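You operate a simulated robot arm through the tools that you are given. There is no shell and no other tool.

You run a simulated robot arm. Do the job below in one go: nothing can be reset, and whatever is moved stays where it is left.

TASK
Stain the two racked slides deep blue, rinse them in the water jar and let them drip.
Fine: the white upright rack ends on the drip tray, the blue jar shut again. Set down upright: white upright rack.

It is judged by the outcome, as a careful person would: the job done as asked, and still so three seconds after it is handed in. It fails if anything else is knocked over, pushed out of place, dropped, spilled or broken.

THE ROBOT
A 7-joint arm with a two-finger gripper, fixed in place. Base frame: the origin is on the floor under the middle of its stand, x ahead of it, y to its left, z up; the work surface is at about z = 76. Units: cm, rad, N and s.
With the tool pointing down near the work surface it reaches from about 34 to 72 cm from the base axis. Its first joint turns from -1.152 to 1.152 rad. Payload 2.45 kg.
The TCP is the grasp point between the finger pads, 2.6 cm short of the fingertips. In the tool frame z runs along the fingers and y along their closing line. The gripper opens to 9.6 cm; its body begins 6.9 cm behind the TCP.
Orientation is told as [roll, pitch, yaw] about the base's x, y, z axes, in that order, counted from this pose: with the fingers straight down and closing along the base's y, the tool's x points along the base's -x, its y along +y and its z along -z.

THE INTERFACE
- The arm moves only by the tool jog_arm. Its argument "deltas" is a list of rows, each an object of numbers (a shift or turn left out is 0, a gripper value left out holds the last): "dx", "dy", "dz": the shift along the base's x, y, z in units of 40 mm (1.0 is 40 mm); "rx", "ry", "rz": the turn, a rotation vector about the base's x, y, z in units of 6 degrees (1.0 is 6 degrees); "jaw": the closure in counts, from 0 (fully open) to 255 (shut). In form: [{"dx": .., "dy": .., "dz": .., "rx": .., "ry": .., "rz": .., "jaw": ..}, ...]. A call has 1 to 20 rows; each row shifts and turns the commanded pose from where the row before left it. A call with a number of a shift or a turn outside -1 to 1 is refused whole. A row lasts 0.2 s, in which the tool goes at most 5 cm and 0.15 rad; a call with a longer step from one row to the next is refused whole, and so is a gripper value outside its range. Where a pose cannot be reached the arm comes as near as it can. A force on the tool above 50 N (or 10 N above the force at the start of the call, whichever is more), or a blocked arm, ends the call early, and 0.2 s more pass. The fingers move at their own pace (about 5 cm/s each) and stop on an object; they squeeze with about 29 N. The grip force told is the motor's: it shows also when the fingers shut on nothing. Time passes only in rows, and 0.2 s behind the last, so rows that do not move let the fingers close. It gives the time, the measured TCP pose, the force on the tool (base axes), the opening and the grip force at its end, in the units of the frame above (readings bear some noise), with the torque about the TCP (base axes, N m) and any sound that the robot's microphone picked up, and new pictures: "views" is both (left out), scene, wrist or none.
- Cameras (640 x 400 px; columns grow to the right, rows downward): "scene" is fixed at [17.1, -40.85, 140.32]; the picture's right is [0.66, -0.75, 0.00], its down [-0.56, -0.50, -0.66] and it looks along [0.50, 0.44, -0.75] (base axes); focal length 289 px, centre (320, 200). "wrist" rides on the gripper at [8.2, 0.3, -9.8] in the tool frame; the picture's right is [-0.04, 1.00, 0.00], its down [-0.73, -0.03, -0.68] and it looks along [-0.68, -0.03, 0.73] (tool axes); focal length 256 px, centre (320, 200). There is no depth. A picture from a camera that has moved, and an enlarged one, comes with that camera's place and axes in the base frame and with its lens.
- close_up(camera, box): a new picture of the part [left, top, right, bottom] of that camera's present view, enlarged. It takes no simulated time.
- finish_job(): hands the job in; it is judged then, once.

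Nothing tells you positions but the pictures and the camera data. Unless the task says otherwise, let go and move clear before handing in.

The tools are called after "Emit:" as name(argument=value, ...) on one line, values as JSON. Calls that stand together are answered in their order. jog_arm: Moves the arm, as the interface text tells. Its arguments: {"type":"object","properties":{"deltas":{"type":"array"},"views":{"type":"string","enum":["both","scene","wrist","none"]}},"required":["deltas"]} The other tools are called the same way: close_up (camera, box) takes an enlarged picture of a part of a camera's view; finish_job () hands the job in.

At the start:

```text
time_s: 0.0
tool_pos: [48.15, -3.41, 112.91]
tool_rot: [0.001, -0.001, 0.0]
force: [1.0, -0.4, -0.2]
ft_torque: [0.0, 0.0, 0.01]
finger_gap: 9.62
grasp_force: 0.0
```

scene: 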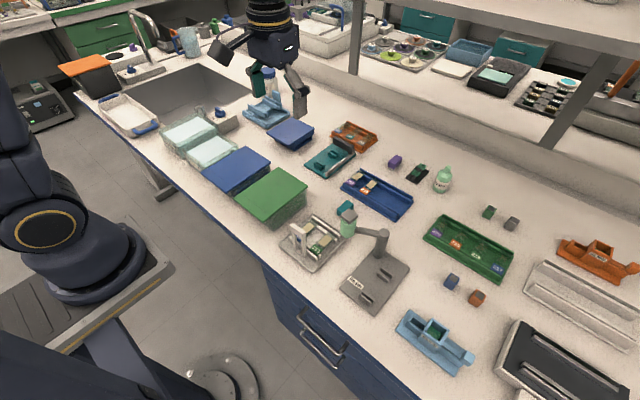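
wrist: 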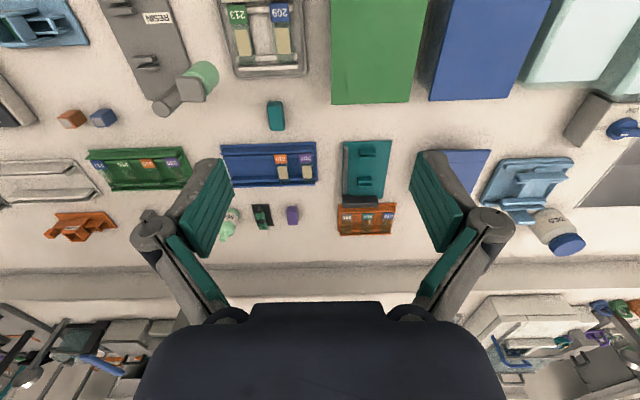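

I see a bench with several coloured boxes/jars with lids, racks and trays. I'll look closer at the parts before moving anything.

Emit:
close_up(camera="scene", box=[80, 60, 330, 220])

Emit:
close_up(camera="scene", box=[250, 110, 450, 235])

Emit:
close_up(camera="scene", box=[260, 190, 480, 330])

Emit:
close_up(camera="scene", box=[380, 190, 640, 400])

Emit:
close_up(camera="wrist", box=[200, 0, 640, 240])

Emit:
close_up(camera="wrist", box=[0, 0, 330, 240])

```text
2.50 times, centred on (205, 140) of scene
camera zoom: at [17.1, -40.85, 140.32], right [0.66, -0.75, 0.0], down [-0.56, -0.5, -0.66], along [0.5, 0.44, -0.75], focal length 722 px, centre (608, 350)
```

zoom: 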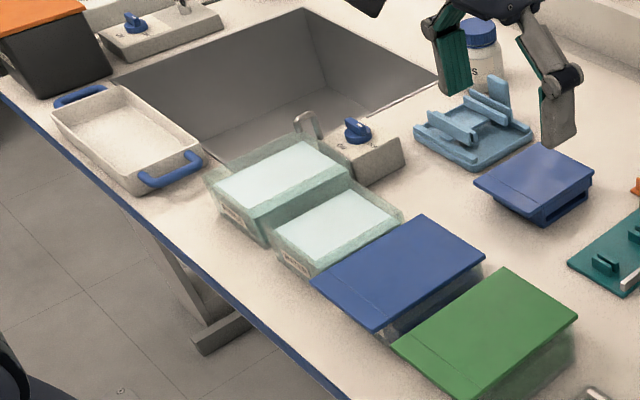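

```text
3.20 times, centred on (350, 172) of scene
camera zoom: at [17.1, -40.85, 140.32], right [0.66, -0.75, 0.0], down [-0.56, -0.5, -0.66], along [0.5, 0.44, -0.75], focal length 924 px, centre (224, 288)
```

zoom: 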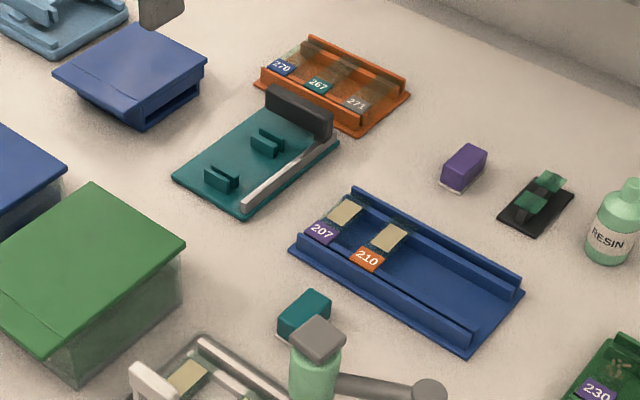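

```text
2.86 times, centred on (370, 260) of scene
camera zoom: at [17.1, -40.85, 140.32], right [0.66, -0.75, 0.0], down [-0.56, -0.5, -0.66], along [0.5, 0.44, -0.75], focal length 825 px, centre (177, 29)
```

zoom: 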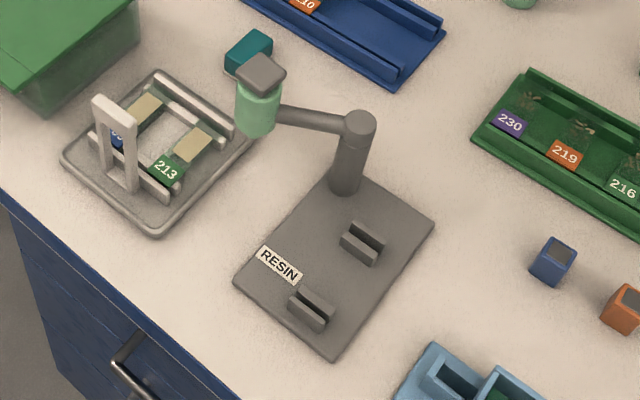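

```text
1.90 times, centred on (510, 295) of scene
camera zoom: at [17.1, -40.85, 140.32], right [0.66, -0.75, 0.0], down [-0.56, -0.5, -0.66], along [0.5, 0.44, -0.75], focal length 550 px, centre (-42, 19)
```

zoom: 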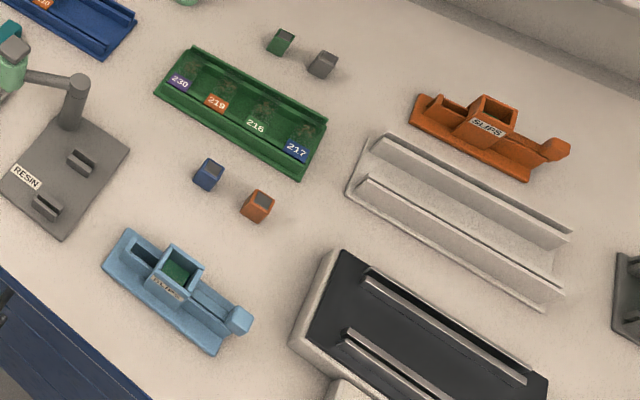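

```text
1.45 times, centred on (420, 120) of wrist
camera zoom: at [39.88, -3.09, 122.79], right [0.04, 1.0, 0.0], down [0.73, -0.03, 0.68], along [0.68, -0.03, -0.73], focal length 372 px, centre (174, 316)
```

zoom: 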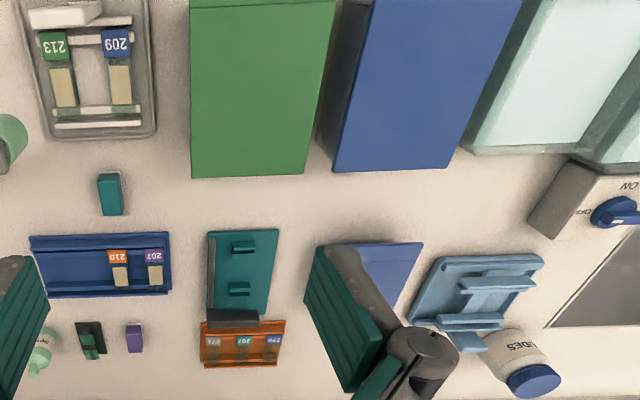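

```text
1.67 times, centred on (165, 120) of wrist
camera zoom: at [39.88, -3.09, 122.79], right [0.04, 1.0, 0.0], down [0.73, -0.03, 0.68], along [0.68, -0.03, -0.73], focal length 427 px, centre (578, 333)
```

zoom: 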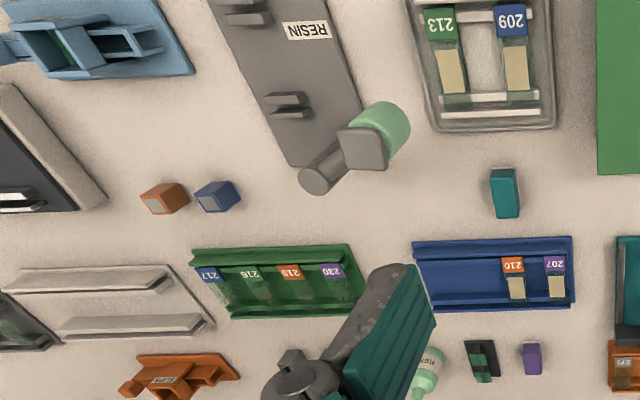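

The rack with two slides (213, 209) stands in a gray tray near the front edge. To its left are a green-lidded jar, a blue-lidded jar and two pale aqua jars. I'll zoom in on labels and the rack.

Emit:
close_up(camera="scene", box=[150, 100, 250, 185])

Emit:
close_up(camera="scene", box=[195, 140, 315, 235])

Emit:
close_up(camera="scene", box=[270, 200, 360, 275])

Emit:
close_up(camera="wrist", box=[200, 0, 320, 85])

Emit:
close_up(camera="scene", box=[80, 70, 180, 145])

```text
4.71 times, centred on (200, 142) of scene
camera zoom: at [17.1, -40.85, 140.32], right [0.66, -0.75, 0.0], down [-0.56, -0.5, -0.66], along [0.5, 0.44, -0.75], focal length 1359 px, centre (885, 471)
```

zoom: 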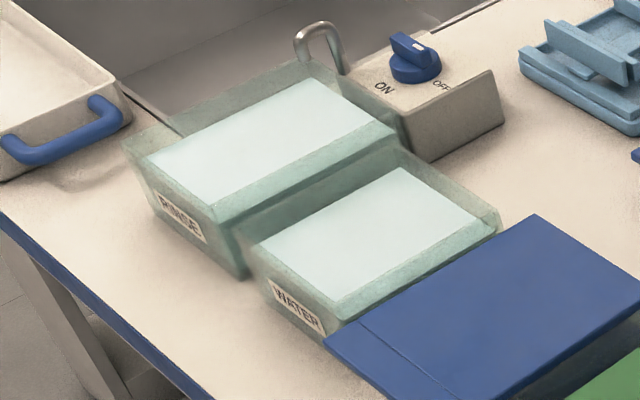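

```text
4.21 times, centred on (255, 188) of scene
camera zoom: at [17.1, -40.85, 140.32], right [0.66, -0.75, 0.0], down [-0.56, -0.5, -0.66], along [0.5, 0.44, -0.75], focal length 1216 px, centre (594, 253)
```

zoom: 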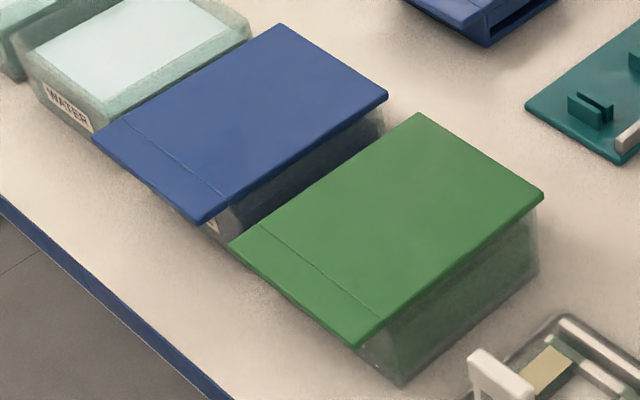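

```text
5.33 times, centred on (315, 238) of scene
camera zoom: at [17.1, -40.85, 140.32], right [0.66, -0.75, 0.0], down [-0.56, -0.5, -0.66], along [0.5, 0.44, -0.75], focal length 1540 px, centre (347, 0)
```

zoom: 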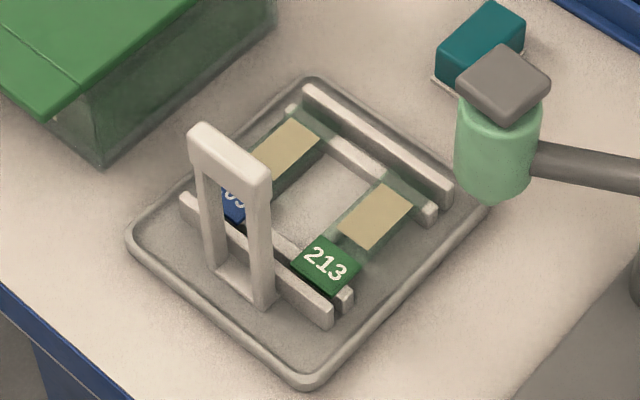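

```text
4.71 times, centred on (260, 42) of wrist
camera zoom: at [39.88, -3.09, 122.79], right [0.04, 1.0, 0.0], down [0.73, -0.03, 0.68], along [0.68, -0.03, -0.73], focal length 1205 px, centre (602, 941)
```

zoom: 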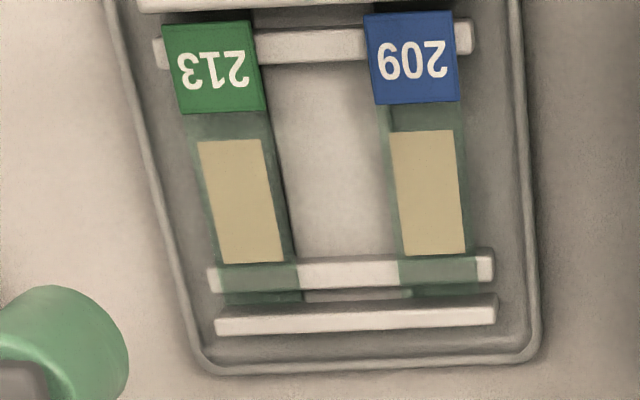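

```text
5.33 times, centred on (130, 108) of scene
camera zoom: at [17.1, -40.85, 140.32], right [0.66, -0.75, 0.0], down [-0.56, -0.5, -0.66], along [0.5, 0.44, -0.75], focal length 1540 px, centre (1333, 693)
```

zoom: 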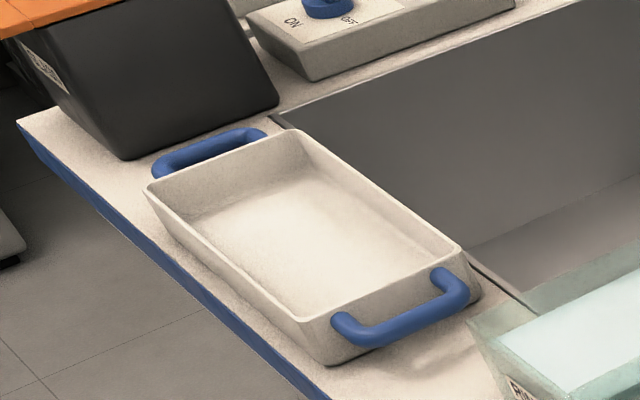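

The jars run along the bench: green-lidded (y≈3), blue-lidded (y≈18), WATER (y≈33) and RINSE. The rack stands on the gray drip tray around x 48, y −12. I'll fly high over the jars to see the blue lid and jar openings better.

Emit:
jog_arm(deltas=[{"dy": 1, "dx": -0.4}, {"dy": 1, "dx": -0.4}, {"dy": 1, "dx": -0.4}, {"dy": 1, "dx": -0.4}, {"dy": 1, "dx": -0.4}, {"ry": 1}, {"ry": 1}, {"ry": 1}, {"ry": 1}, {}])

```text
time_s: 2.2
tool_pos: [40.19, 16.53, 113.0]
tool_rot: [0.0, 0.421, 0.0]
force: [-0.2, -0.2, -0.2]
ft_torque: [0.0, 0.0, 0.0]
finger_gap: 9.61
grasp_force: 0.1
camera wrist: at [36.62, 16.89, 125.25], right [0.04, 1.0, -0.02], down [0.95, -0.03, 0.32], along [0.32, -0.03, -0.95], focal length 256 px, centre (320, 200)
```

scene: 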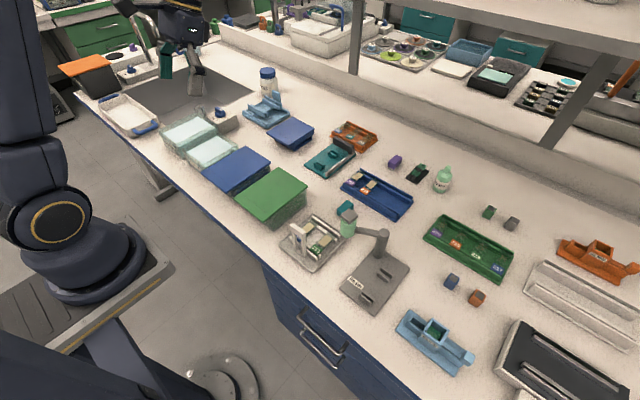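
wrist: 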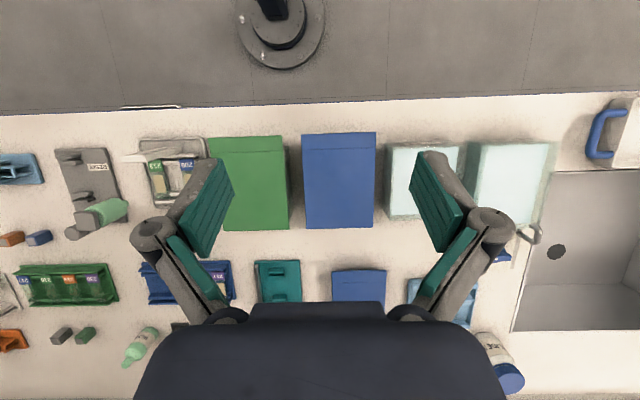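

Emit:
close_up(camera="wrist", box=[200, 110, 420, 250])

Emit:
close_up(camera="wrist", box=[340, 110, 560, 250])

Emit:
close_up(camera="scene", box=[140, 100, 320, 230])

```text
2.86 times, centred on (310, 180) of wrist
camera zoom: at [36.62, 16.89, 125.25], right [0.04, 1.0, -0.02], down [0.95, -0.03, 0.32], along [0.32, -0.03, -0.95], focal length 731 px, centre (349, 257)
```

zoom: 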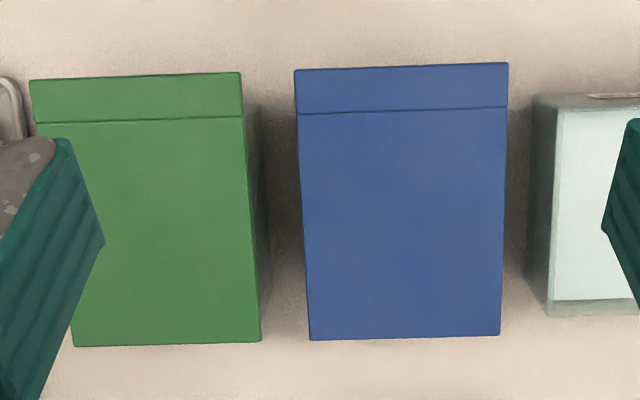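

```text
2.86 times, centred on (450, 180) of wrist
camera zoom: at [36.62, 16.89, 125.25], right [0.04, 1.0, -0.02], down [0.95, -0.03, 0.32], along [0.32, -0.03, -0.95], focal length 731 px, centre (-51, 257)
```

zoom: 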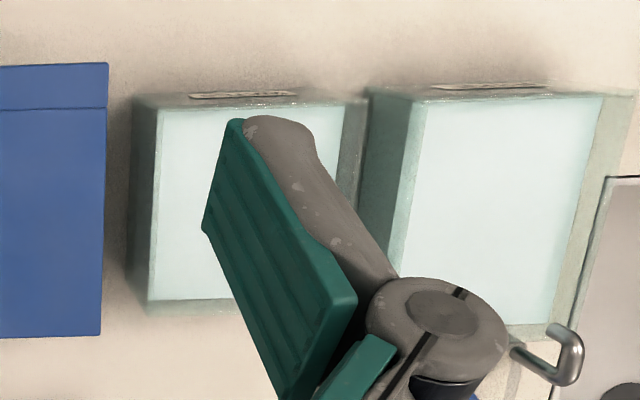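

```text
3.08 times, centred on (230, 165) of scene
camera zoom: at [17.1, -40.85, 140.32], right [0.66, -0.75, 0.0], down [-0.56, -0.5, -0.66], along [0.5, 0.44, -0.75], focal length 889 px, centre (597, 308)
```

zoom: 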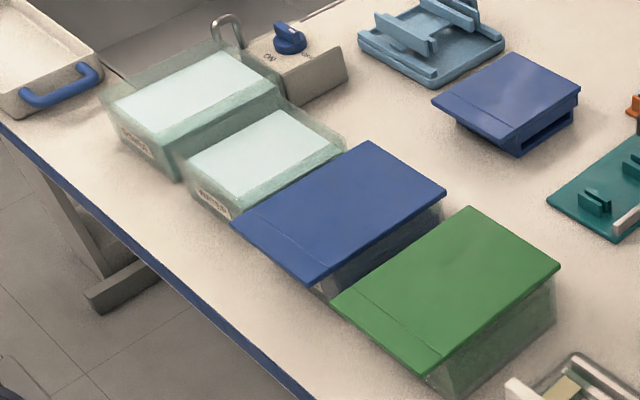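

The lids are flat plates with a front tab overhanging the jar by about 2.5 cm, so the blue lid must be pinched by its tab with the fingers roughly horizontal. I'll test that orientation high up in free space first.

Emit:
jog_arm(deltas=[{"ry": -1}, {"ry": -1}, {"ry": -1}, {"ry": -1}, {"rz": -1}, {"rz": -1}, {"rz": -1}, {"rz": -1}, {"rz": -1}, {"rz": -1}, {"rz": -1}, {"rz": -1}, {"rz": -1}, {"rz": -1}, {"rz": -1}, {"rz": -1}, {"rz": -1}, {"rz": -1}, {"rz": -1}])

```text
time_s: 6.2
tool_pos: [40.14, 16.56, 112.99]
tool_rot: [0.0, 0.0, -1.572]
force: [-0.8, 0.3, 0.1]
ft_torque: [0.0, 0.04, 0.0]
finger_gap: 9.6
grasp_force: 0.0
camera wrist: at [40.39, 24.76, 122.76], right [1.0, -0.04, 0.0], down [-0.03, -0.73, 0.68], along [-0.03, -0.68, -0.73], focal length 256 px, centre (320, 200)
```

scene: 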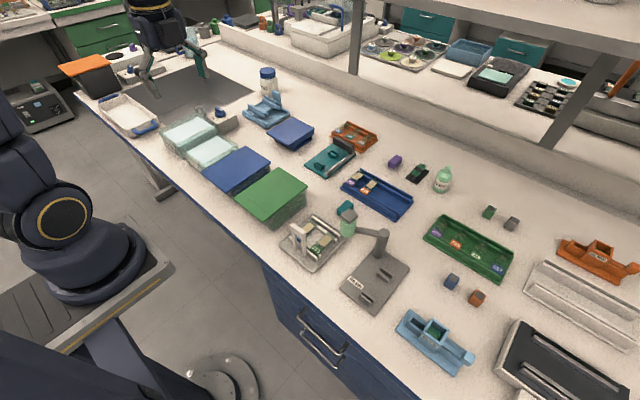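
wrist: 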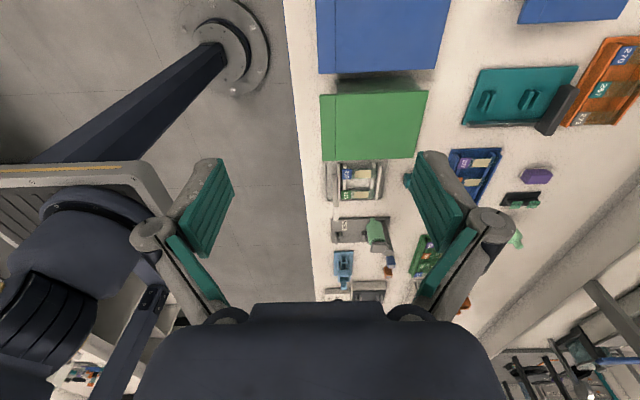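

Emit:
jog_arm(deltas=[{"ry": -1}, {"ry": -1}, {"ry": -1}, {"ry": -1}, {"ry": -1}, {"ry": -1}, {"ry": -1}, {"ry": -1}, {"ry": -1}, {"ry": -1}, {"ry": -1}, {"ry": -1}, {"ry": -1}, {"ry": -1}, {"ry": -1}, {}])

```text
time_s: 9.6
tool_pos: [42.53, 20.76, 115.03]
tool_rot: [1.573, -0.001, -1.573]
force: [-1.2, 0.0, 0.1]
ft_torque: [-0.01, 0.0, 0.01]
finger_gap: 9.64
grasp_force: 0.1
out of reach, approached as far as the arm can: row 10, 11, 12, 13, 14, 15
camera wrist: at [32.57, 29.07, 115.37], right [0.0, -0.04, 1.0], down [-0.68, -0.73, -0.03], along [0.73, -0.68, -0.03], focal length 256 px, centre (320, 200)
```

scene: 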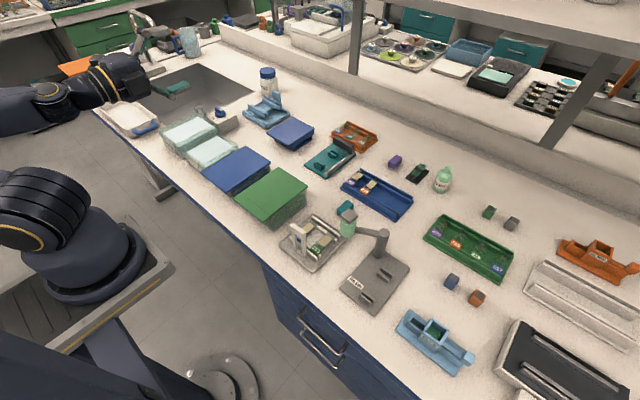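
wrist: 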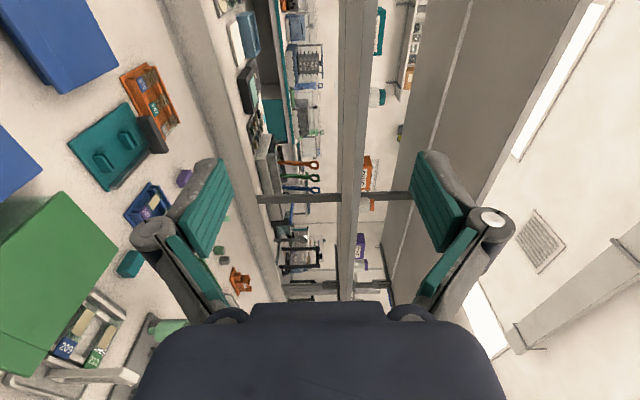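

Emit:
jog_arm(deltas=[{"dz": -1}, {"dz": -1}, {"dz": -1}, {"dz": -1}, {}])

```text
time_s: 10.8
tool_pos: [42.56, 20.95, 98.97]
tool_rot: [1.571, -0.001, -1.569]
force: [0.5, -0.1, -0.6]
ft_torque: [-0.01, 0.0, 0.0]
finger_gap: 9.6
grasp_force: 0.1
camera wrist: at [32.56, 29.06, 99.28], right [0.0, -0.04, 1.0], down [-0.68, -0.73, -0.03], along [0.73, -0.68, -0.03], focal length 256 px, centre (320, 200)
```

scene: 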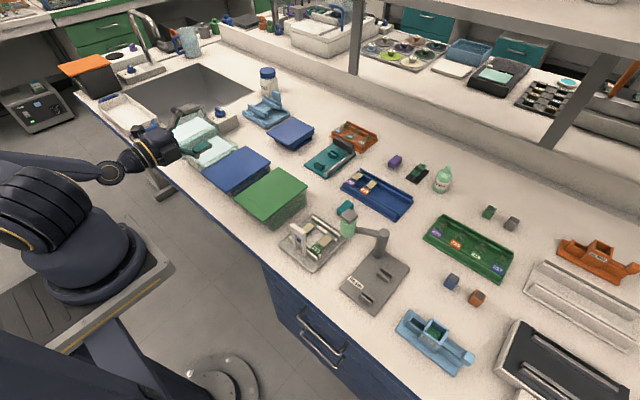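
wrist: 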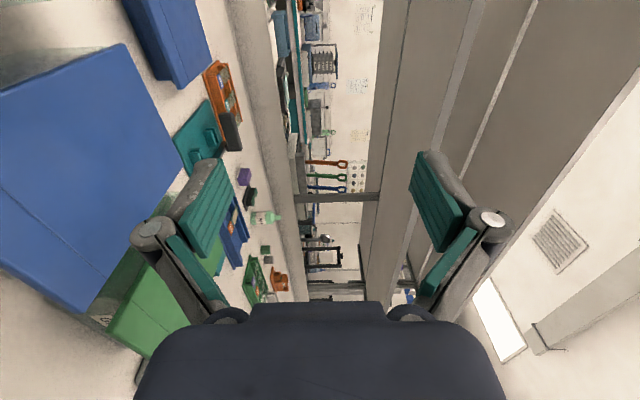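

Emit:
jog_arm(deltas=[{"dx": -0.5, "dy": -0.3}, {"dx": -0.5, "dy": -0.3}, {"dx": -0.5}, {"dx": -0.5}, {}], views="none")

```text
time_s: 12.0
tool_pos: [34.51, 18.55, 99.13]
tool_rot: [1.573, 0.0, -1.572]
force: [-0.2, -0.2, 0.5]
ft_torque: [0.03, 0.0, -0.03]
finger_gap: 9.63
grasp_force: 0.1
```

The horizontal finger pose is reachable here. I'll narrow the fingers to about 5 cm and lower in front of the blue lid's tab, checking height.

Emit:
jog_arm(deltas=[{"dz": -0.5, "jaw": 120}, {"dz": -0.5}, {"dz": -0.5}, {"dz": -0.5}, {}])

```text
time_s: 13.2
tool_pos: [34.72, 19.95, 93.57]
tool_rot: [1.567, -0.001, -1.572]
force: [0.6, -0.4, 0.9]
ft_torque: [0.0, 0.01, 0.0]
finger_gap: 5.07
grasp_force: 0.2
out of reach, approached as far as the arm can: row 3, 4
camera wrist: at [24.75, 28.07, 93.84], right [0.0, -0.04, 1.0], down [-0.68, -0.73, -0.03], along [0.73, -0.68, -0.03], focal length 256 px, centre (320, 200)
```

scene: 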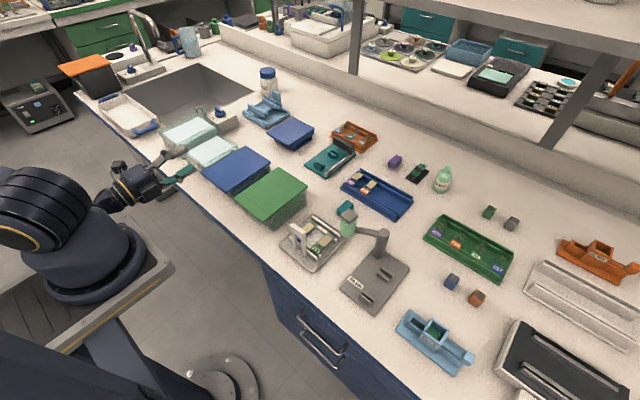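
wrist: 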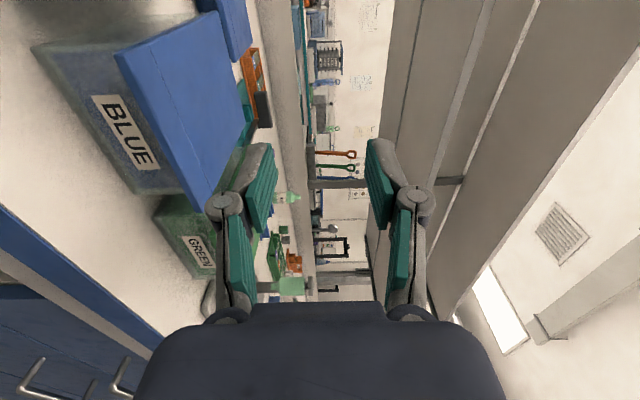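

Emit:
close_up(camera="wrist", box=[20, 0, 280, 220])

```text
1.82 times, centred on (150, 110) of wrist
camera zoom: at [24.75, 28.07, 93.84], right [0.0, -0.04, 1.0], down [-0.68, -0.73, -0.03], along [0.73, -0.68, -0.03], focal length 465 px, centre (629, 364)
```

zoom: 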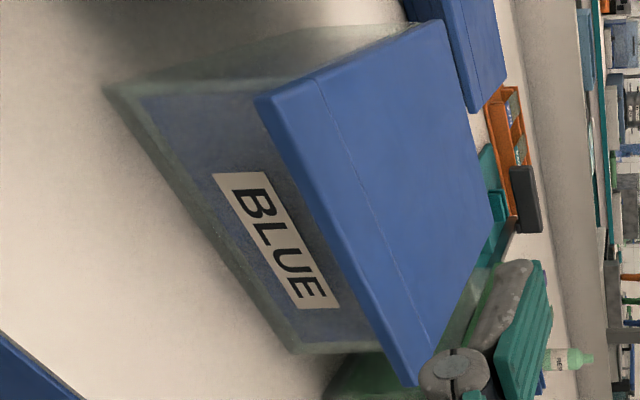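

The jar front clearly reads BLUE, with the lid about 0.5 cm thick and its tab overhanging about 3 cm. I'll yaw the tool to approach from the left-front, which should give lower reach.

Emit:
jog_arm(deltas=[{"dz": 1}, {"rz": -1}, {"rz": -1}, {"rz": -1}, {"rz": -1}, {"rz": -1}, {"dy": 0.5}, {}], views="none")

Emit:
jog_arm(deltas=[{"dz": -0.5}, {"dz": -0.5}, {"dz": -0.5}, {"dz": -0.5}, {}])

```text
time_s: 15.0
tool_pos: [34.85, 21.88, 97.53]
tool_rot: [1.571, 0.0, -2.095]
force: [-1.0, 0.5, 0.3]
ft_torque: [0.0, 0.03, -0.01]
finger_gap: 5.08
grasp_force: 0.0
```

```text
time_s: 16.2
tool_pos: [34.28, 21.77, 90.14]
tool_rot: [1.568, 0.0, -2.094]
force: [1.3, 0.3, -0.6]
ft_torque: [-0.04, 0.0, 0.02]
finger_gap: 5.09
grasp_force: 0.0
out of reach, approached as far as the arm can: row 4
camera wrist: at [29.61, 33.86, 90.46], right [-0.02, -0.04, 1.0], down [-0.95, -0.3, -0.03], along [0.3, -0.95, -0.03], focal length 256 px, centre (320, 200)
```

scene: 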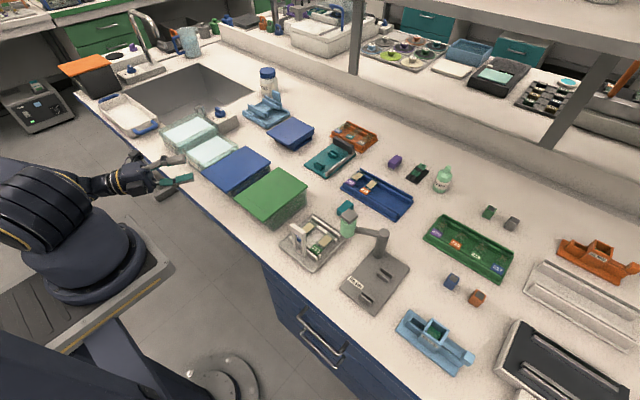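
wrist: 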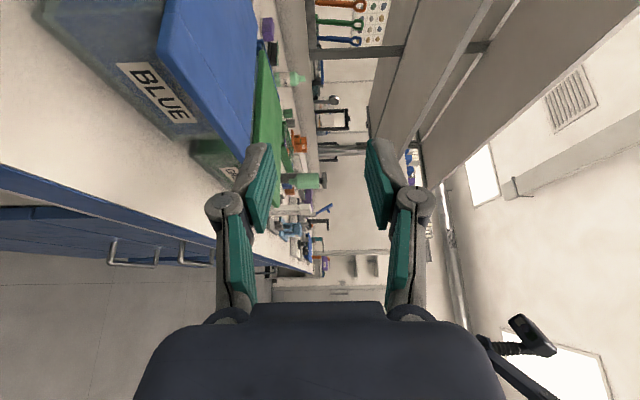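

Emit:
jog_arm(deltas=[{"rx": 0.42, "ry": 0.72, "dx": 0.4}, {"rx": 0.42, "ry": 0.72}, {"dz": -0.4}, {"dz": -0.4}, {"dz": -0.3}, {}])

```text
time_s: 17.6
tool_pos: [34.79, 21.71, 86.94]
tool_rot: [1.395, 0.001, -2.095]
force: [0.8, 0.7, -0.1]
ft_torque: [0.01, -0.01, 0.02]
finger_gap: 5.1
grasp_force: 0.1
out of reach, approached as far as the arm can: row 4, 5
camera wrist: at [30.42, 33.54, 89.05], right [0.13, -0.12, 0.98], down [-0.95, -0.3, 0.09], along [0.28, -0.95, -0.16], focal length 256 px, centre (320, 200)
```

scene: 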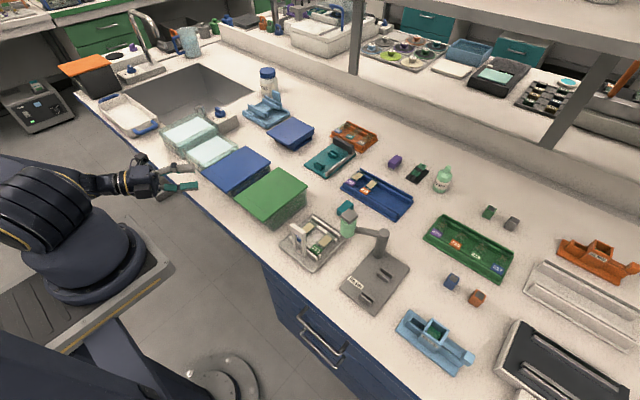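
wrist: 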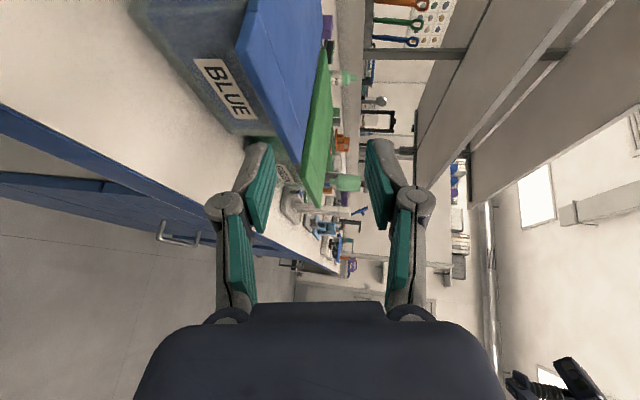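

Emit:
jog_arm(deltas=[{"dz": 0.5}, {"rz": -1}, {"rz": -1}, {"rz": -0.5}, {"dx": 0.4, "dy": 0.3}, {"dz": -0.5}, {"dz": -0.3}, {"dz": -0.3}, {}])

```text
time_s: 19.6
tool_pos: [31.09, 20.09, 88.95]
tool_rot: [1.398, 0.003, -2.348]
force: [0.2, 0.2, -0.8]
ft_torque: [0.03, -0.02, 0.0]
finger_gap: 5.09
grasp_force: 0.0
out of reach, approached as far as the arm can: row 3, 4, 5, 6, 7, 8
camera wrist: at [29.86, 32.62, 91.02], right [0.09, -0.15, 0.98], down [-0.99, -0.05, 0.09], along [0.04, -0.99, -0.15], focal length 256 px, centre (320, 200)
```

scene: 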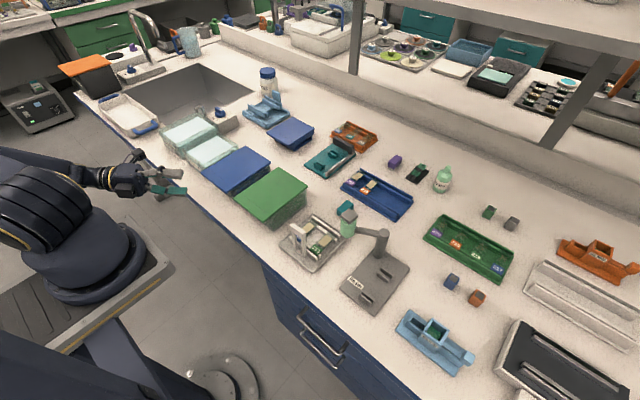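
wrist: 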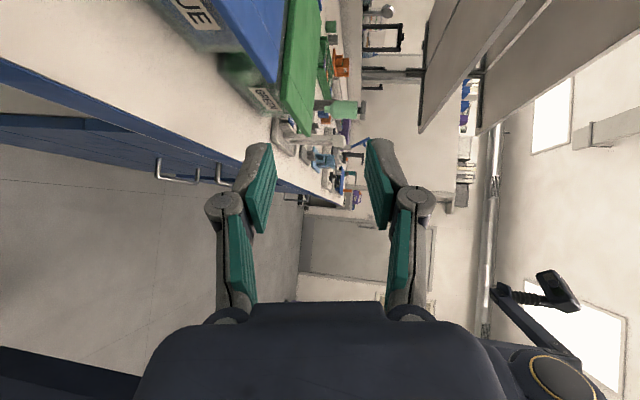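

Too much yaw hits a limit; I'll go back to about −30° yaw and pitch the fingers down some 20°, planning to lift the lid's tab first, letting it hinge on its rear edge until it lies flat in the pads.

Emit:
jog_arm(deltas=[{"dz": 0.7}, {"rz": 1}, {"rz": 1}, {"rz": 0.4}, {"dx": 0.6}, {"rx": 0.5, "ry": 0.866}, {"rx": 0.42, "ry": 0.72}, {"dx": 0.6, "dy": 0.3}, {"dz": -0.5}, {"dz": -0.5}, {}], views="none")

```text
time_s: 22.0
tool_pos: [35.88, 21.19, 87.72]
tool_rot: [1.205, -0.003, -2.105]
force: [0.0, -0.2, -0.1]
ft_torque: [0.04, -0.02, 0.0]
finger_gap: 5.08
grasp_force: 0.0
```

Emit:
jog_arm(deltas=[{"jaw": 175, "dz": -0.3}, {"dz": -0.3}, {}, {}])

Emit:
close_up(camera="wrist", box=[160, 0, 420, 260])

Emit:
close_up(camera="scene", box=[90, 110, 290, 235])

```text
time_s: 23.0
tool_pos: [35.89, 21.31, 85.33]
tool_rot: [1.203, -0.002, -2.105]
force: [0.1, -0.1, -0.1]
ft_torque: [-0.02, 0.03, 0.01]
finger_gap: 2.98
grasp_force: 0.1
camera wrist: at [32.18, 32.89, 89.16], right [0.29, -0.22, 0.93], down [-0.93, -0.3, 0.22], along [0.24, -0.93, -0.29], focal length 256 px, centre (320, 200)
```

scene: 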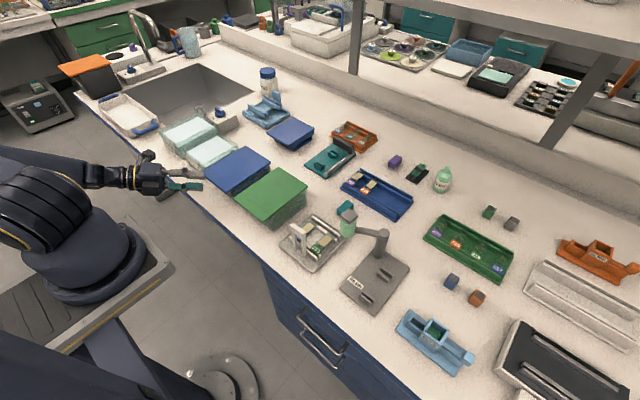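
wrist: 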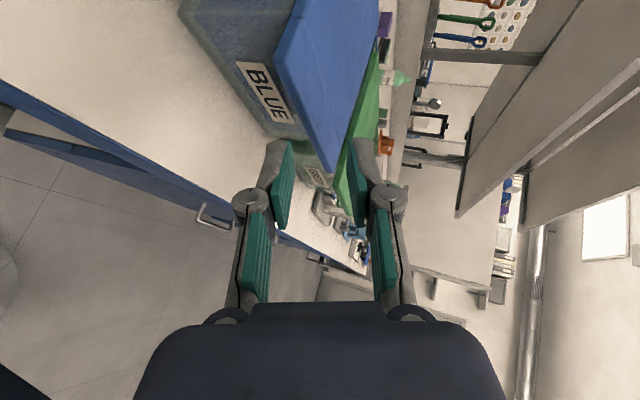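

```text
1.54 times, centred on (290, 130) of wrist
camera zoom: at [32.18, 32.89, 89.16], right [0.29, -0.22, 0.93], down [-0.93, -0.3, 0.22], along [0.24, -0.93, -0.29], focal length 394 px, centre (366, 308)
```

zoom: 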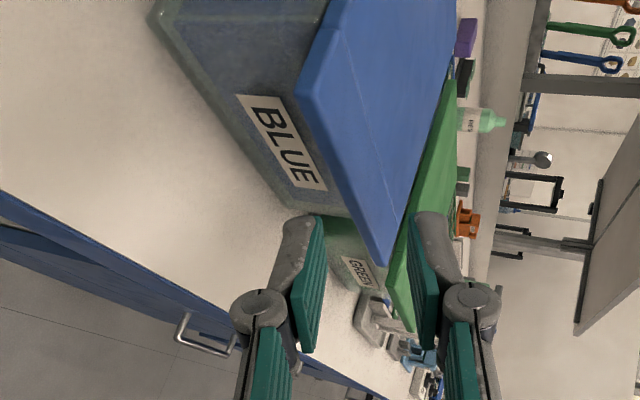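

```text
3.20 times, centred on (190, 172) of scene
camera zoom: at [17.1, -40.85, 140.32], right [0.66, -0.75, 0.0], down [-0.56, -0.5, -0.66], along [0.5, 0.44, -0.75], focal length 924 px, centre (736, 288)
```

zoom: 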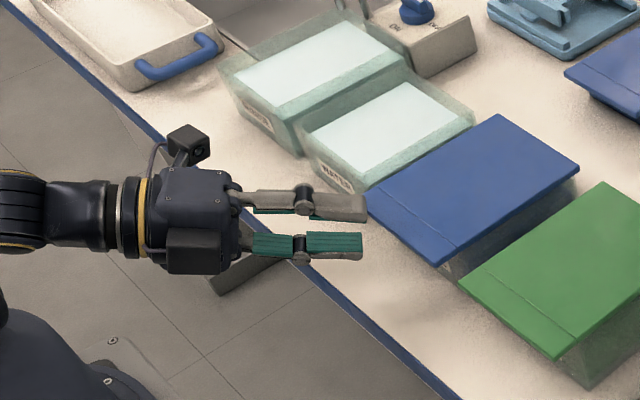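

Emit:
jog_arm(deltas=[{"rx": -0.45, "ry": -0.78, "dz": -0.1}, {}], views="none")

```text
time_s: 23.6
tool_pos: [35.24, 21.18, 85.77]
tool_rot: [1.299, 0.001, -2.104]
force: [0.4, 1.0, 0.6]
ft_torque: [-0.01, -0.02, -0.03]
finger_gap: 2.99
grasp_force: 0.0
out of reach, approached as far as the arm can: row 1
```

Emit:
jog_arm(deltas=[{"dx": 0.2, "dy": -0.05, "dz": -0.15}, {}], views="none")

```text
time_s: 24.2
tool_pos: [35.4, 20.85, 85.78]
tool_rot: [1.298, 0.002, -2.105]
force: [0.9, 0.0, 0.8]
ft_torque: [0.04, -0.01, 0.04]
finger_gap: 3.01
grasp_force: 0.2
out of reach, approached as far as the arm can: row 1
```

Emit:
jog_arm(deltas=[{"rx": 0.3, "ry": 0.52, "dx": 0.15, "dy": 0.05}, {"dz": -0.15}, {}])

Emit:
close_up(camera="wrist", box=[160, 0, 420, 260])

Emit:
close_up(camera="scene", box=[130, 130, 250, 205])

```text
time_s: 25.0
tool_pos: [36.01, 21.08, 85.29]
tool_rot: [1.234, 0.0, -2.104]
force: [-1.0, -0.8, -0.6]
ft_torque: [-0.01, -0.01, 0.01]
finger_gap: 3.01
grasp_force: 0.0
camera wrist: at [32.13, 32.79, 88.85], right [0.26, -0.2, 0.94], down [-0.93, -0.3, 0.2], along [0.24, -0.93, -0.27], focal length 256 px, centre (320, 200)
```

scene: 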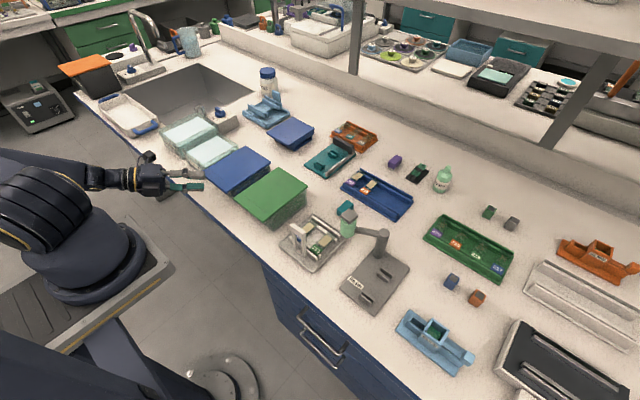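
wrist: 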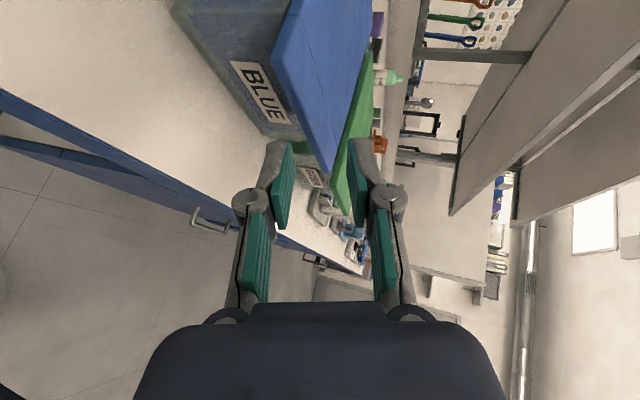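

```text
1.54 times, centred on (290, 130) of wrist
camera zoom: at [32.13, 32.79, 88.85], right [0.26, -0.2, 0.94], down [-0.93, -0.3, 0.2], along [0.24, -0.93, -0.27], focal length 394 px, centre (366, 308)
```

zoom: 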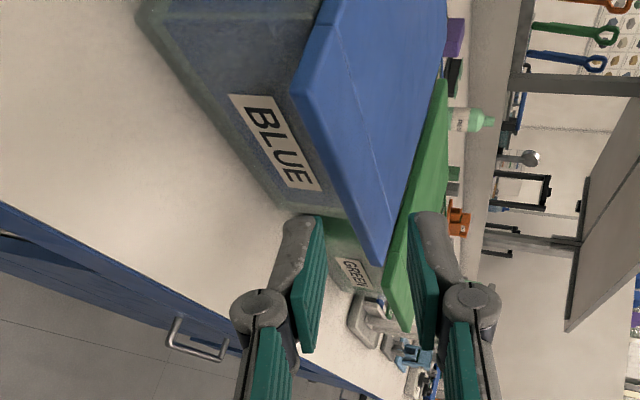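

```text
5.33 times, centred on (190, 168) of scene
camera zoom: at [17.1, -40.85, 140.32], right [0.66, -0.75, 0.0], down [-0.56, -0.5, -0.66], along [0.5, 0.44, -0.75], focal length 1540 px, centre (1013, 373)
```

zoom: 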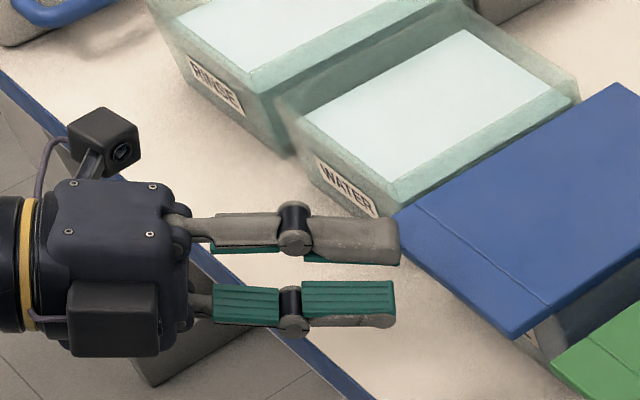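

The lid top looks to be at z≈83.4 with its front edge at x≈39.6. I'll pitch slightly more, drop to the insertion height and slide the lower finger under the tab.

Emit:
jog_arm(deltas=[{"rx": 0.3, "ry": 0.52}, {"dz": -0.2}, {"dz": -0.13}, {}])

Emit:
close_up(camera="wrist", box=[160, 0, 420, 260])

```text
time_s: 26.0
tool_pos: [35.69, 21.09, 84.27]
tool_rot: [1.172, -0.003, -2.105]
force: [-0.3, 0.7, 0.2]
ft_torque: [-0.01, -0.01, 0.02]
finger_gap: 3.01
grasp_force: 0.0
out of reach, approached as far as the arm can: row 3
camera wrist: at [32.1, 32.67, 88.3], right [0.31, -0.23, 0.92], down [-0.92, -0.31, 0.24], along [0.23, -0.92, -0.31], focal length 256 px, centre (320, 200)
```

scene: 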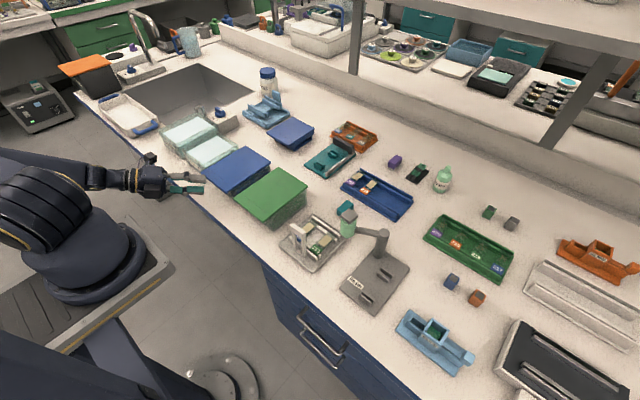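
wrist: 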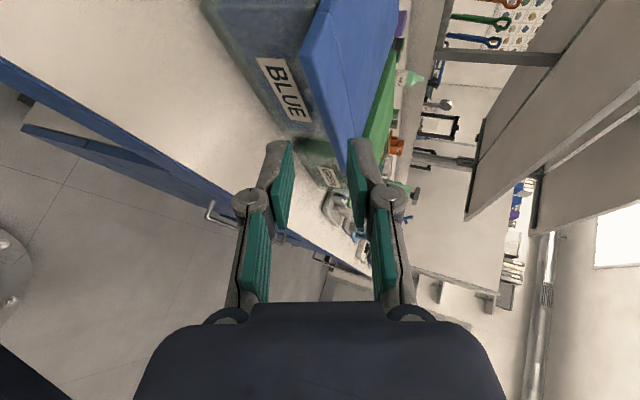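

```text
1.54 times, centred on (290, 130) of wrist
camera zoom: at [32.1, 32.67, 88.3], right [0.31, -0.23, 0.92], down [-0.92, -0.31, 0.24], along [0.23, -0.92, -0.31], focal length 394 px, centre (366, 308)
```

zoom: 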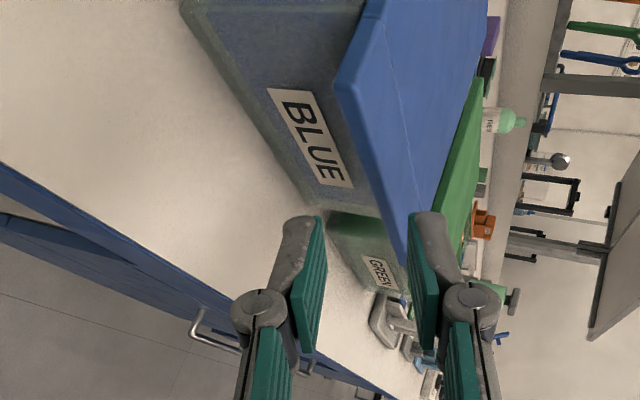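

Emit:
jog_arm(deltas=[{"jaw": 162, "dx": 0.2, "dy": -0.115}, {"dx": 0.2, "dy": -0.115, "dz": -0.03}, {"dx": 0.2, "dy": -0.115, "dz": -0.03}, {}])

Emit:
close_up(camera="wrist", box=[180, 40, 400, 240])

Emit:
close_up(camera="scene", box=[150, 130, 270, 205])

```text
time_s: 27.0
tool_pos: [37.04, 19.74, 85.26]
tool_rot: [1.173, -0.001, -2.103]
force: [0.0, -0.6, 0.2]
ft_torque: [0.01, 0.0, 0.0]
finger_gap: 3.48
grasp_force: 0.0
out of reach, approached as far as the arm can: row 1, 2, 3
camera wrist: at [33.27, 31.28, 89.39], right [0.31, -0.23, 0.92], down [-0.92, -0.31, 0.24], along [0.23, -0.92, -0.31], focal length 256 px, centre (320, 200)
```

scene: 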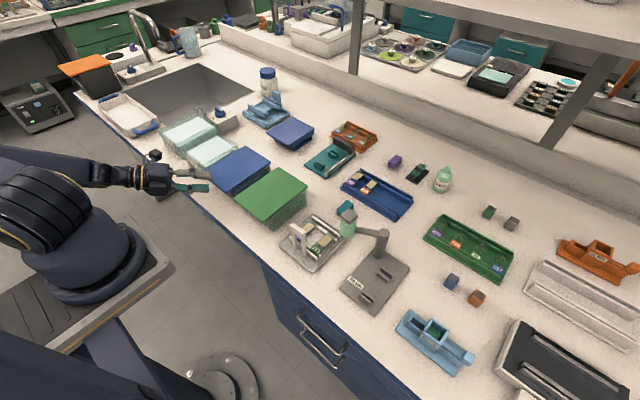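
wrist: 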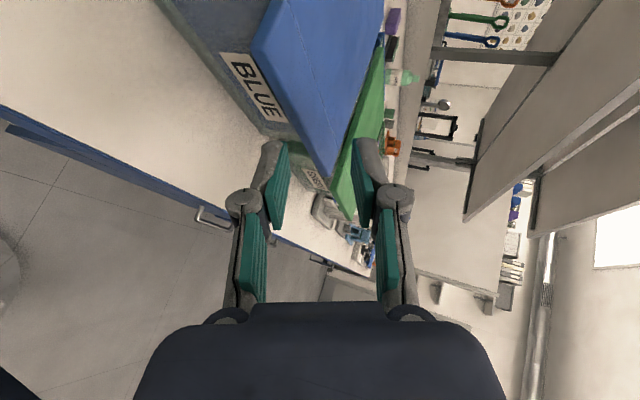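

```text
2.00 times, centred on (290, 140) of wrist
camera zoom: at [33.27, 31.28, 89.39], right [0.31, -0.23, 0.92], down [-0.92, -0.31, 0.24], along [0.23, -0.92, -0.31], focal length 512 px, centre (380, 320)
```

zoom: 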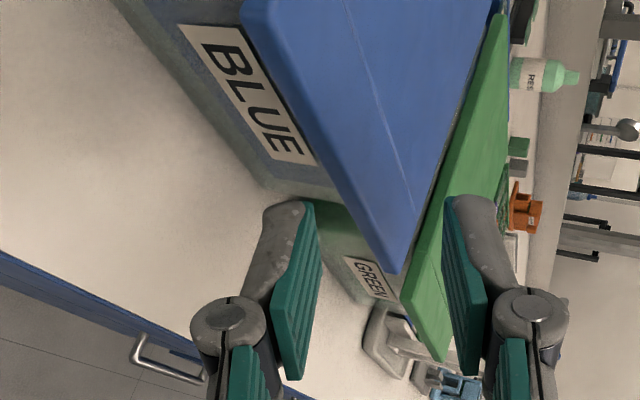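

```text
5.33 times, centred on (210, 168) of scene
camera zoom: at [17.1, -40.86, 140.32], right [0.66, -0.75, 0.0], down [-0.56, -0.5, -0.66], along [0.5, 0.44, -0.75], focal length 1540 px, centre (907, 373)
```

zoom: 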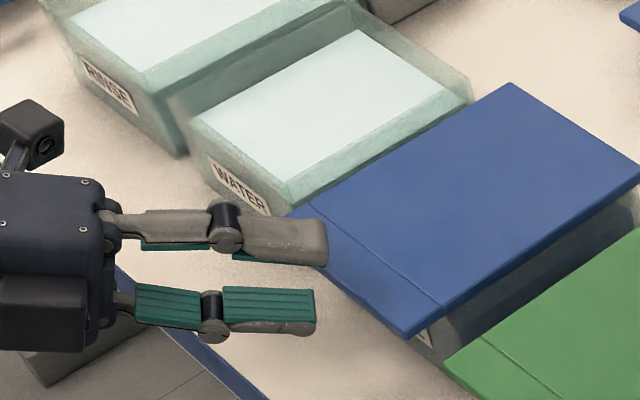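

Emit:
jog_arm(deltas=[{"dx": -0.3, "dy": 0.4}, {"dy": 0.5}, {"dz": -0.2}, {"dz": -0.15}, {}], views="none")

```text
time_s: 28.2
tool_pos: [35.53, 23.31, 84.18]
tool_rot: [1.171, -0.002, -2.105]
force: [0.1, -0.8, -0.4]
ft_torque: [0.01, -0.01, 0.0]
finger_gap: 3.48
grasp_force: 0.1
out of reach, approached as far as the arm can: row 4
```

Emit:
jog_arm(deltas=[{"dz": 0.5}, {"rz": 1}, {"rz": 1}, {"rz": 0.5}, {"dx": 0.15, "dy": -0.3}, {"dz": -0.5}, {"dz": -0.3}, {}], views="none")

```text
time_s: 30.0
tool_pos: [36.14, 22.16, 82.93]
tool_rot: [1.173, -0.003, -1.843]
force: [-0.7, 0.4, 0.2]
ft_torque: [-0.04, 0.0, 0.0]
finger_gap: 3.51
grasp_force: 0.1
```

Yaw −15° works much better. I'll reduce the pitch now and see how level I can get.

Emit:
jog_arm(deltas=[{"dz": 0.25}, {"rx": -0.269, "ry": -0.963}, {"rx": -0.269, "ry": -0.963}, {}], views="none")

```text
time_s: 31.0
tool_pos: [35.82, 22.85, 85.88]
tool_rot: [1.381, -0.001, -1.845]
force: [0.4, 0.4, -0.7]
ft_torque: [0.01, 0.01, 0.01]
finger_gap: 3.51
grasp_force: 0.0
out of reach, approached as far as the arm can: row 3
```

Emit:
jog_arm(deltas=[{"rx": 0.135, "ry": 0.48}, {"dz": -0.25, "dx": 0.05}, {"dz": -0.15}, {}], views="none")

```text
time_s: 32.0
tool_pos: [35.81, 22.78, 84.81]
tool_rot: [1.328, -0.001, -1.842]
force: [0.9, -0.3, -0.3]
ft_torque: [-0.01, 0.06, 0.01]
finger_gap: 3.5
grasp_force: 0.1
out of reach, approached as far as the arm can: row 3
```

Emit:
jog_arm(deltas=[{"rx": 0.135, "ry": 0.48}, {"dy": -0.4}, {"dz": -0.15}, {}])

Emit:
close_up(camera="wrist", box=[160, 0, 400, 220])

Emit:
close_up(camera="scene", box=[140, 130, 260, 205])

```text
time_s: 33.0
tool_pos: [35.88, 21.19, 84.17]
tool_rot: [1.277, -0.001, -1.843]
force: [0.9, -0.1, -0.4]
ft_torque: [-0.03, -0.01, -0.01]
finger_gap: 3.5
grasp_force: 0.1
camera wrist: at [28.86, 31.59, 87.37], right [0.27, -0.12, 0.96], down [-0.83, -0.53, 0.17], along [0.49, -0.84, -0.24], focal length 256 px, centre (320, 200)
```

scene: 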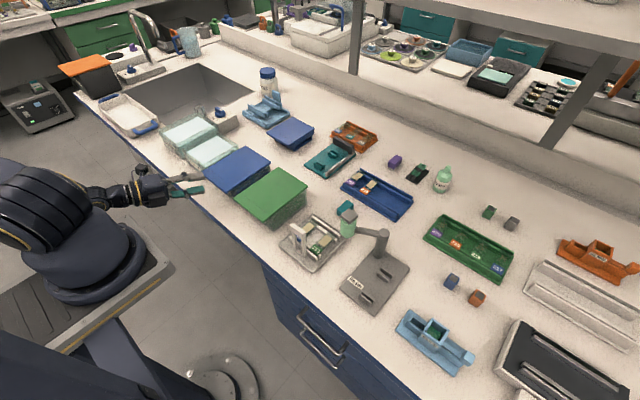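
wrist: 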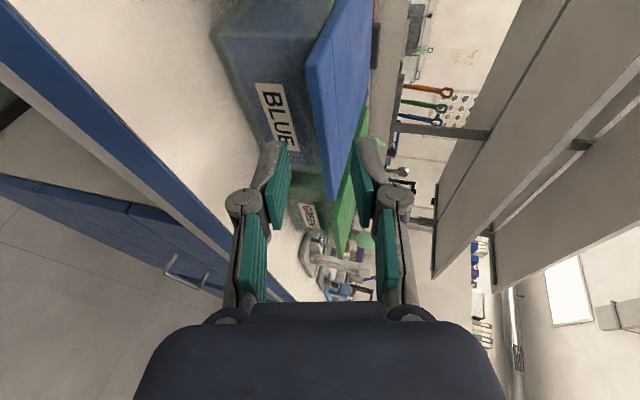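

```text
1.82 times, centred on (280, 110) of wrist
camera zoom: at [28.86, 31.59, 87.37], right [0.27, -0.12, 0.96], down [-0.83, -0.53, 0.17], along [0.49, -0.84, -0.24], focal length 465 px, centre (393, 364)
```

zoom: 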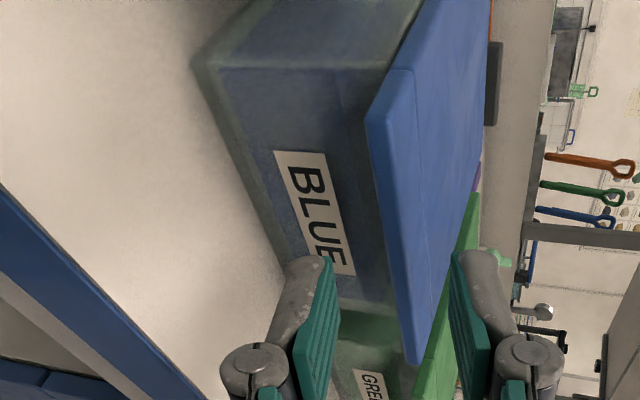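

```text
5.33 times, centred on (200, 168) of scene
camera zoom: at [17.1, -40.86, 140.32], right [0.66, -0.75, 0.0], down [-0.56, -0.5, -0.66], along [0.5, 0.44, -0.75], focal length 1540 px, centre (960, 373)
```

zoom: 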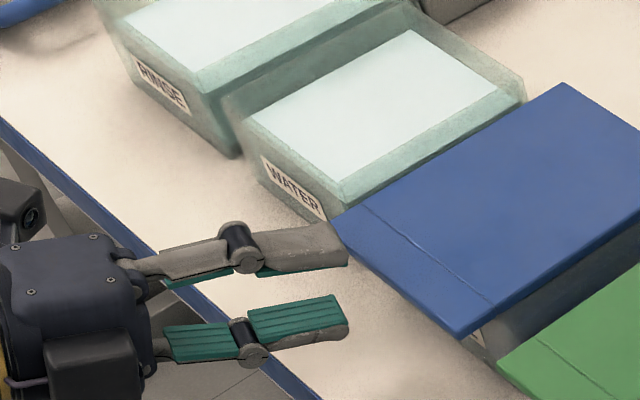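

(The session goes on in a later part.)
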